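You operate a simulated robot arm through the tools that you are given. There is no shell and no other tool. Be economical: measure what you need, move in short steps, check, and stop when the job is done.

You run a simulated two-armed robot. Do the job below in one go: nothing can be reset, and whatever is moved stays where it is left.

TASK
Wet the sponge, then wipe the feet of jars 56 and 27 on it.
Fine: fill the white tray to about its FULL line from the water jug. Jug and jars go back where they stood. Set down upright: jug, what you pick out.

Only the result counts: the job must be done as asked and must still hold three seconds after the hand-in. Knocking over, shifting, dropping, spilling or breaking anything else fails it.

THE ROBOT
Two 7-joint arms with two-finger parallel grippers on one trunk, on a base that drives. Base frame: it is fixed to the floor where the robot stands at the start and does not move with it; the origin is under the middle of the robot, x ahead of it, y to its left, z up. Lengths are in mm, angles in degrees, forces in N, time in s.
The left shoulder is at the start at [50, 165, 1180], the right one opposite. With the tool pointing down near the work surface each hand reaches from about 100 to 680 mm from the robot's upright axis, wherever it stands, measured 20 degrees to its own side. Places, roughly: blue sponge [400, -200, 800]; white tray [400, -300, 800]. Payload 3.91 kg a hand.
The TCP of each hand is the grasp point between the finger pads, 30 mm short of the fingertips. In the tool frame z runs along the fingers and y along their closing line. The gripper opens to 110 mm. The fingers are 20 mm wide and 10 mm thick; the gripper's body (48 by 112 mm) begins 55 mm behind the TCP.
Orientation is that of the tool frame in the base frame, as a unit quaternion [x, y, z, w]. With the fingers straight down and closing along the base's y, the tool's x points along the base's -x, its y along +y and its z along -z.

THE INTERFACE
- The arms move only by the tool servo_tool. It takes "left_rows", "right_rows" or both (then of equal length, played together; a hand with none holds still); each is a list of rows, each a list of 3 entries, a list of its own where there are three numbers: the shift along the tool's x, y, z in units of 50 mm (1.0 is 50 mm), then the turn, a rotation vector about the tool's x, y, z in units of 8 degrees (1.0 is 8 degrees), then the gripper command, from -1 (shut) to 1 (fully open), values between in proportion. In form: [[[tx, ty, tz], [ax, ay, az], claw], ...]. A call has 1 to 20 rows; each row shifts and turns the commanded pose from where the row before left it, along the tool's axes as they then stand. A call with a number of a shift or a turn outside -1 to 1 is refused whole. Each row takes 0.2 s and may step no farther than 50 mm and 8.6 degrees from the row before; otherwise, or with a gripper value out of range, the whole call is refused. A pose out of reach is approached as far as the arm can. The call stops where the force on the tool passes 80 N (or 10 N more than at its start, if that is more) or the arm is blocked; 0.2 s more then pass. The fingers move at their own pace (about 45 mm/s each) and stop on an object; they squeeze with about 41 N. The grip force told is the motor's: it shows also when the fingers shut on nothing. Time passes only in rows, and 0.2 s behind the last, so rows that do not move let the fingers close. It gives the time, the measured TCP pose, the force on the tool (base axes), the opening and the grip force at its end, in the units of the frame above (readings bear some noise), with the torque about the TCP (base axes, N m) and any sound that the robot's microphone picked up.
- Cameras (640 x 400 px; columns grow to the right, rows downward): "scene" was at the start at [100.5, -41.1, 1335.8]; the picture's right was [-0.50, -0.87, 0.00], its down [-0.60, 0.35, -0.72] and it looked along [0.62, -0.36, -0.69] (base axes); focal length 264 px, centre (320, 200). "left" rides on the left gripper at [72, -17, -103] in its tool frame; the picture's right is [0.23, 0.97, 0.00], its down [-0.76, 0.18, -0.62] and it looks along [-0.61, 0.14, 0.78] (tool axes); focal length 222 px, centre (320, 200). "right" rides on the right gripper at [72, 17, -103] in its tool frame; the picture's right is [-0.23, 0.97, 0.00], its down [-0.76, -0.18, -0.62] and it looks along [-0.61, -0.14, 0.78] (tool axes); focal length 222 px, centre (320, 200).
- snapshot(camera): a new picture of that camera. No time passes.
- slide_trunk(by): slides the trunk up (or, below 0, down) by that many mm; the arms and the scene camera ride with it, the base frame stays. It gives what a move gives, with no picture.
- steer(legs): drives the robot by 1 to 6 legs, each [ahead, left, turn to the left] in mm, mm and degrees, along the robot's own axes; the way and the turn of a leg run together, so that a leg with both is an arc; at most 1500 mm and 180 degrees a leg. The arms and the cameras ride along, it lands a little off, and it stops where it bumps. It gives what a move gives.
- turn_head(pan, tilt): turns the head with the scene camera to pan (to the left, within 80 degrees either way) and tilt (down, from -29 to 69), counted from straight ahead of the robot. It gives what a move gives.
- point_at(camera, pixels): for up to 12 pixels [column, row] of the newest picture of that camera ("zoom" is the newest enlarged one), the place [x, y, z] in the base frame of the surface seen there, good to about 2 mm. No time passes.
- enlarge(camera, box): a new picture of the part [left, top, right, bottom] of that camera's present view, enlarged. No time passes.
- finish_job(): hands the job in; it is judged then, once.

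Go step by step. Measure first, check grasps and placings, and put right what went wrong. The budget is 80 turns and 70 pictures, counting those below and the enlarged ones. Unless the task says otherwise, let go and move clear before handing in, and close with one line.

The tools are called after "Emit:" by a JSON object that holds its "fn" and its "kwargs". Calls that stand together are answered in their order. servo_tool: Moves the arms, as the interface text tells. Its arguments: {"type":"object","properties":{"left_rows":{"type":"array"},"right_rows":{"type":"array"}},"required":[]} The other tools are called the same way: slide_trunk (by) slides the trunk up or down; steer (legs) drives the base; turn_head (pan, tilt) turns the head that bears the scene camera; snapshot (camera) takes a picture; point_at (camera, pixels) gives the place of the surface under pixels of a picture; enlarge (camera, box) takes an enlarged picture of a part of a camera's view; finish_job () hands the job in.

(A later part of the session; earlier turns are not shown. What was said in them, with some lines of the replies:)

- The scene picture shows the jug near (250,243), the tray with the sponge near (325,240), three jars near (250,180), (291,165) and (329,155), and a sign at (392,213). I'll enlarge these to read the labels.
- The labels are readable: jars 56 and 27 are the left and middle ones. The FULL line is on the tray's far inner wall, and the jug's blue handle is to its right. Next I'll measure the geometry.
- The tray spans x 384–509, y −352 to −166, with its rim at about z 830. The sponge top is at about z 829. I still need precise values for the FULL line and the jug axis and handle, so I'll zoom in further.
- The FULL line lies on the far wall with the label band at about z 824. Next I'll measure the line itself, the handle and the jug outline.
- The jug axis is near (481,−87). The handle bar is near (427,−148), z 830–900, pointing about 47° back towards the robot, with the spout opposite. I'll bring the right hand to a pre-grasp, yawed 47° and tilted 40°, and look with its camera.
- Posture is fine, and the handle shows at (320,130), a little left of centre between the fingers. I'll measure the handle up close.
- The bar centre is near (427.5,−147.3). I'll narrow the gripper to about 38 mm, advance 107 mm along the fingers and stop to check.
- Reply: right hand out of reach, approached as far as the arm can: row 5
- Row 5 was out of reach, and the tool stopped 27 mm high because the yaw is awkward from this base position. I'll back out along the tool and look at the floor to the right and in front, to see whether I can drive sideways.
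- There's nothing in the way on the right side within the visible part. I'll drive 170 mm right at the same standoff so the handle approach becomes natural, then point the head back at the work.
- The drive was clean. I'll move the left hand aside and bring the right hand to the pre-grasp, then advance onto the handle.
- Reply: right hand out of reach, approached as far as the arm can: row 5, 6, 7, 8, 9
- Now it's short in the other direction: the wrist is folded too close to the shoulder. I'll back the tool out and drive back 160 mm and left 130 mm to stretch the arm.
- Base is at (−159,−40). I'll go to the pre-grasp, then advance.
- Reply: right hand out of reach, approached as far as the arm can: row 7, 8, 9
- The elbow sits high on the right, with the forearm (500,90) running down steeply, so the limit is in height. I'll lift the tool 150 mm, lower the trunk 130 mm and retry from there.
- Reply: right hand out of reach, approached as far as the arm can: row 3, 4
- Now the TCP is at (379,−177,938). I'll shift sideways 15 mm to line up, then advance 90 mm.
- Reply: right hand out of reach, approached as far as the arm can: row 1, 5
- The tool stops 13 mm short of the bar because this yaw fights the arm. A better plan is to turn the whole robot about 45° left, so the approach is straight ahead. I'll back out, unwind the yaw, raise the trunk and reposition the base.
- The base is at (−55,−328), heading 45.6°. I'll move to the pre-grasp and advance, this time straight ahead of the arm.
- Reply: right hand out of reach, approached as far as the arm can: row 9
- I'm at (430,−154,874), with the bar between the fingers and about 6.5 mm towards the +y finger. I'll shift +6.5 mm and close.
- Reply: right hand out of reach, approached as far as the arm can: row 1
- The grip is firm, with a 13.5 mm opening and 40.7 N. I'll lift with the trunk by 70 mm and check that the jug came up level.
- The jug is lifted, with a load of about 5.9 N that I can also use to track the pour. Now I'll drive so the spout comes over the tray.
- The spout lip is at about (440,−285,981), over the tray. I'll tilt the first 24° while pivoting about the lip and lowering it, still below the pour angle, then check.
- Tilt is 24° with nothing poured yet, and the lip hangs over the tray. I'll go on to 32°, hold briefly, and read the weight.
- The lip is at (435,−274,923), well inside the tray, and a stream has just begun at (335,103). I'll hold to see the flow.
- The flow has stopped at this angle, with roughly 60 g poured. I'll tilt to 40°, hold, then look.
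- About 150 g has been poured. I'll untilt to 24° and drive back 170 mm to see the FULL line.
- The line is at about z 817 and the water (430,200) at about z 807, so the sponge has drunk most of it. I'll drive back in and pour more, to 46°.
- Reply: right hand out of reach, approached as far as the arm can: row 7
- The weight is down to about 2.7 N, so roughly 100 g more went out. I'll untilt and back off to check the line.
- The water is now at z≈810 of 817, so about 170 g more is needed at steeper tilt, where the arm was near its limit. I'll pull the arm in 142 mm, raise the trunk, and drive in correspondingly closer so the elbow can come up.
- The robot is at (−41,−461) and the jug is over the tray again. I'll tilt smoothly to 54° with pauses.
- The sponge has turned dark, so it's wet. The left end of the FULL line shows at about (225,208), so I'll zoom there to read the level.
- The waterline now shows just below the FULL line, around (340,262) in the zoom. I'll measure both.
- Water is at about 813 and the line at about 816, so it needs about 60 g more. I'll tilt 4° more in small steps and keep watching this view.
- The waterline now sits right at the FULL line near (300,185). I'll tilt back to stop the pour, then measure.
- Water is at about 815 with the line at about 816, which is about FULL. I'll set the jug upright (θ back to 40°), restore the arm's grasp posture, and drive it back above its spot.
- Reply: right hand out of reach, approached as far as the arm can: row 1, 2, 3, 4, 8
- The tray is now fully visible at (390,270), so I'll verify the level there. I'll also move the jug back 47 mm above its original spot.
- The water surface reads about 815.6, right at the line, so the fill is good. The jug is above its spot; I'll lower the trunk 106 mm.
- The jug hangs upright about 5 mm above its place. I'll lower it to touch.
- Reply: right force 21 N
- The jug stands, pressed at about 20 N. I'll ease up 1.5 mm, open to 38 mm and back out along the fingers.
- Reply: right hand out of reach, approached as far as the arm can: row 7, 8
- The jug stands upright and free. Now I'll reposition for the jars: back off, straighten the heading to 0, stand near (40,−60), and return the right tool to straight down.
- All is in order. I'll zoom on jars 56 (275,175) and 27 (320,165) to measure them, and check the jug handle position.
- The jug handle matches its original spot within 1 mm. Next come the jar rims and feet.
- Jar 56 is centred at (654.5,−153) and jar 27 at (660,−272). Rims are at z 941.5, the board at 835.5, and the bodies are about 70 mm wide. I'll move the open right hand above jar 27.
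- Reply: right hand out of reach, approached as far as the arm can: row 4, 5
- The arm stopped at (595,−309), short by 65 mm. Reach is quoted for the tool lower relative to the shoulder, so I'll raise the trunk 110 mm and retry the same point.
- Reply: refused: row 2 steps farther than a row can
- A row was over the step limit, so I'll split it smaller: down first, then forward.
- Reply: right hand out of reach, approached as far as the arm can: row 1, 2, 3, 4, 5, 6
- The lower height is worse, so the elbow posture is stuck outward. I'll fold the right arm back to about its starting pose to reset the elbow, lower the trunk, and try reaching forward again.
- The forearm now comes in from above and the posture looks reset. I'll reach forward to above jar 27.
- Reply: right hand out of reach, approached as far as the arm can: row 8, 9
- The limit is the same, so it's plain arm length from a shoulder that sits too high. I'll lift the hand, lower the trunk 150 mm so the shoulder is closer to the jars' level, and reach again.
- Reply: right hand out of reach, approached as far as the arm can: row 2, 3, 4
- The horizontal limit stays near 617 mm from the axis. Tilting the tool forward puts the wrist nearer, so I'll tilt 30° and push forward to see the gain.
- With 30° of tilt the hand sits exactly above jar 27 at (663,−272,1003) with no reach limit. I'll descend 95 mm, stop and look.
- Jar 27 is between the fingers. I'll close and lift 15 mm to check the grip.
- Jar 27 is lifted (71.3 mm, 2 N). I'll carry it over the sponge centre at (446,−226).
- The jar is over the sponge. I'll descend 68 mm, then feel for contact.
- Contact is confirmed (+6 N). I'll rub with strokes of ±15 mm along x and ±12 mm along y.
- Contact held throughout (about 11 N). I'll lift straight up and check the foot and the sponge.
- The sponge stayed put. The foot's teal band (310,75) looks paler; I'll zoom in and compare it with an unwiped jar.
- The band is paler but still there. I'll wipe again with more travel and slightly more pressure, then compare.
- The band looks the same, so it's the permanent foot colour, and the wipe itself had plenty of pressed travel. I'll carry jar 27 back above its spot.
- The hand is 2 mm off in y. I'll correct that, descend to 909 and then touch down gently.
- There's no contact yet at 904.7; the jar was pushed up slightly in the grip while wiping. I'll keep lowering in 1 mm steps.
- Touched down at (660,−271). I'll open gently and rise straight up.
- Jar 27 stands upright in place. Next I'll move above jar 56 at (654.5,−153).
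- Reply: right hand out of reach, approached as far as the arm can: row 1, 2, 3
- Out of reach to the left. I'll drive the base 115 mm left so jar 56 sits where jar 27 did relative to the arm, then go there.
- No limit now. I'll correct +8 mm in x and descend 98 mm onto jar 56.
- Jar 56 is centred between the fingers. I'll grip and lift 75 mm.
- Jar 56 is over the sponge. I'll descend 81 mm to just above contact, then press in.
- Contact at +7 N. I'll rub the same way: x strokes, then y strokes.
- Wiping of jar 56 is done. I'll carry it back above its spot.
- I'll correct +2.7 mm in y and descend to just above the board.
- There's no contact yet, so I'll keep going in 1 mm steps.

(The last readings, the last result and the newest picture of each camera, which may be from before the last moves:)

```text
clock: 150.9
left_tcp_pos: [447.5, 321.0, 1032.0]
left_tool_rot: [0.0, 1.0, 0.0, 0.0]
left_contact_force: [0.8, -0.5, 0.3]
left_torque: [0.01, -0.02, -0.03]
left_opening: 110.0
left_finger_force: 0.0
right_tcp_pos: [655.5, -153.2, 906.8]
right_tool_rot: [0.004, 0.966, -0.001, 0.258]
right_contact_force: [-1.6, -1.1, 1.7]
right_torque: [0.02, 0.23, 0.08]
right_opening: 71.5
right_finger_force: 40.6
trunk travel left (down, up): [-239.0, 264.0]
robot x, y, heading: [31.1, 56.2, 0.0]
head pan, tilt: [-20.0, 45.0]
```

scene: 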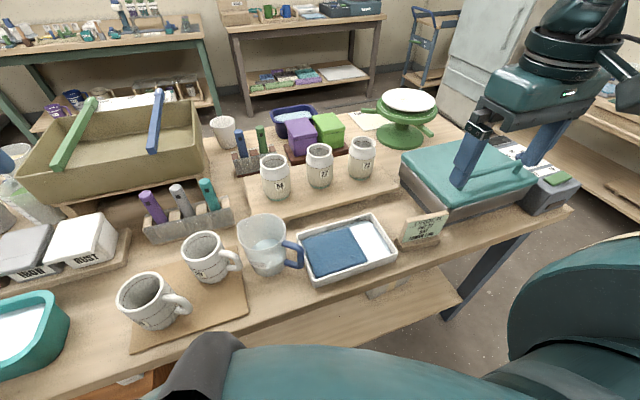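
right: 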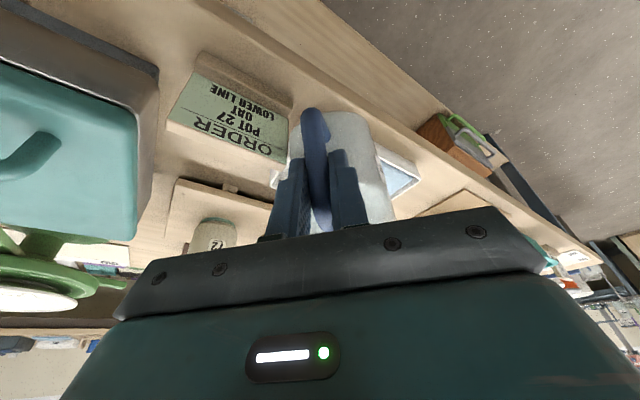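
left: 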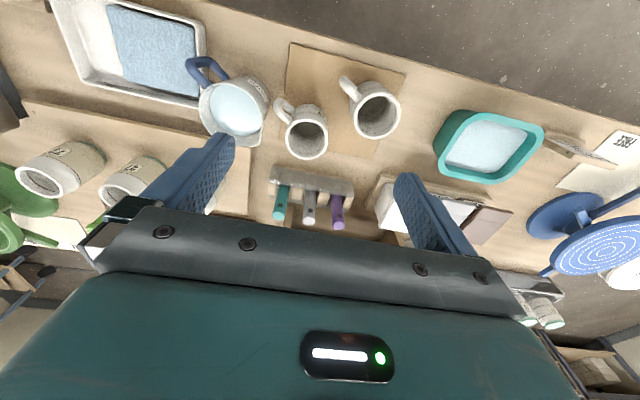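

Contact at (655.5,−153). I'll press half a millimetre more, release gently, rise, and move clear.

Emit:
{"fn": "servo_tool", "kwargs": {"right_rows": [[[0.006, 0, 0.01], [0, 0, 0], -1], [[0, 0, 0], [0, 0, 0], -1], [[0, 0, 0], [0, 0, 0], 0.45], [[0, 0, 0], [0, 0, 0], 0.7], [[0, 0, 0], [0, 0, 0], 1], [[0, 0, 0], [0, 0, 0], 1], [[-0.3, 0, -0.52], [0, 0, 0], 1], [[-0.33, 0, -0.57], [0, 0, 0], 1], [[-0.33, 0, -0.57], [0, 0, 0], 1], [[0.6, 0, -0.6], [0, 0, 0], 1], [[0.6, -0.3, -0.6], [0, 0, 0], 1], [[0.6, -0.3, -0.6], [0, 0, 0], 1], [[0.6, -0.5, -0.5], [0, 0, 0], 1], [[0.6, -0.5, -0.5], [0, 0, 0], 1], [[0.6, -0.5, -0.5], [0, 0, 0], 1], [[0, 0, 0], [0, 0, 0], 1]]}}

Emit:
{"fn": "snapshot", "kwargs": {"camera": "scene"}}

```text
clock: 154.3
left_tcp_pos: [446.4, 321.8, 1032.9]
left_tool_rot: [0.002, 1.0, 0.0, 0.0]
left_contact_force: [0.1, -0.2, -0.4]
left_torque: [0.01, 0.0, -0.02]
left_opening: 110.1
left_finger_force: 0.1
right_tcp_pos: [416.1, -255.7, 1055.0]
right_tool_rot: [0.002, 0.966, -0.001, 0.258]
right_contact_force: [-0.6, 0.4, -1.0]
right_torque: [-0.02, 0.01, 0.01]
right_opening: 110.0
right_finger_force: 0.1
trunk travel left (down, up): [-239.0, 264.0]
robot x, y, heading: [29.1, 59.5, -0.2]
head pan, tilt: [-20.0, 45.0]
```

```text
8 pictures are left
```

scene: 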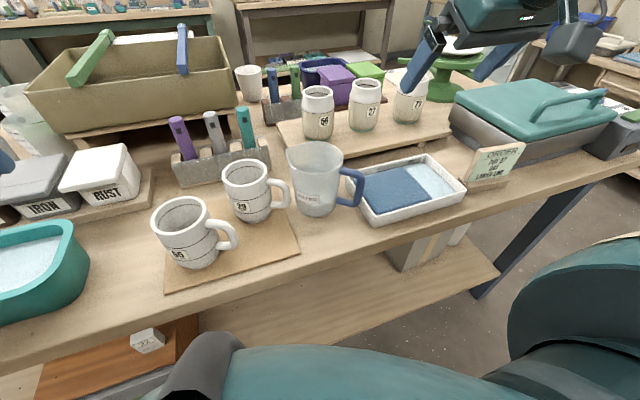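

Everything stands. As a last check I'll read the jar positions and the water level.

Emit:
{"fn": "enlarge", "kwargs": {"camera": "scene", "box": [290, 70, 390, 145]}}

Emit:
{"fn": "point_at", "kwargs": {"camera": "zoom", "pixels": [[85, 145], [275, 142], [185, 165], [180, 105], [385, 108], [570, 105], [480, 125], [475, 68]]}}

Emit:
{"fn": "enlarge", "kwargs": {"camera": "scene", "box": [350, 145, 474, 225]}}

Emit:
{"fn": "point_at", "kwargs": {"camera": "scene", "pixels": [[425, 180], [432, 188], [440, 183], [437, 192], [360, 188]]}}

```text
5.33 times, centred on (340, 108) of scene
```

zoom: 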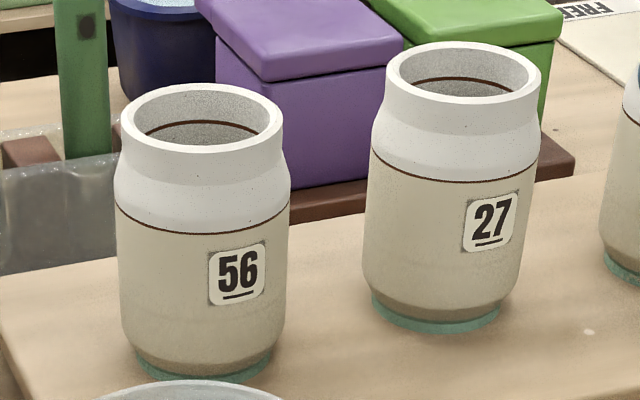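

```text
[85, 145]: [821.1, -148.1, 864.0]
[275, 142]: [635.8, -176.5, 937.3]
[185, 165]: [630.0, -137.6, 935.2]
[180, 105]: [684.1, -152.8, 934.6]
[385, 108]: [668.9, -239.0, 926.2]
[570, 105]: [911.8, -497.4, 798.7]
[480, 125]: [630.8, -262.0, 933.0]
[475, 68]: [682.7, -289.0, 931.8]
```

```text
5.00 times, centred on (412, 185) of scene
```

zoom: 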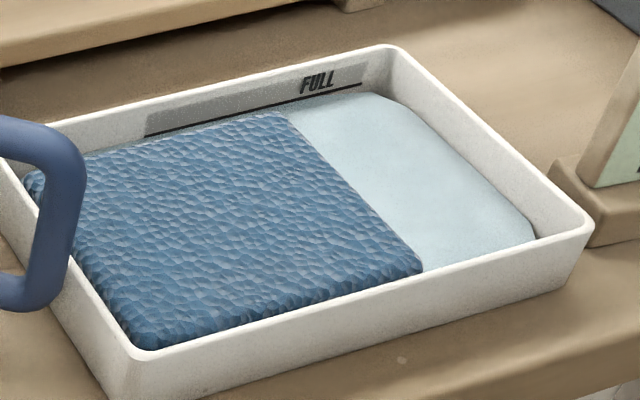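

```text
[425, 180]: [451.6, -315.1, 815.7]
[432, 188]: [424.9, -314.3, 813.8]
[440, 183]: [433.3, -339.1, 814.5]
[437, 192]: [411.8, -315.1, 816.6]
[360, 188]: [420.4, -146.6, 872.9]
```

Both jars are back upright on their spots, the jug stands where it was, and the sponge is wet. The water (about z 815) lies at the FULL line, and both hands are empty and clear, so I'm handing in.

Emit:
{"fn": "finish_job", "kwargs": {}}

```text
The job is handed in.
```

I've handed the job in: the tray is filled to about its FULL line, the sponge is wet, and the feet of jars 56 and 27 are wiped on it. The teal band on the feet still shows; I took it as their permanent colour. The jug and both jars are back upright where they stood.
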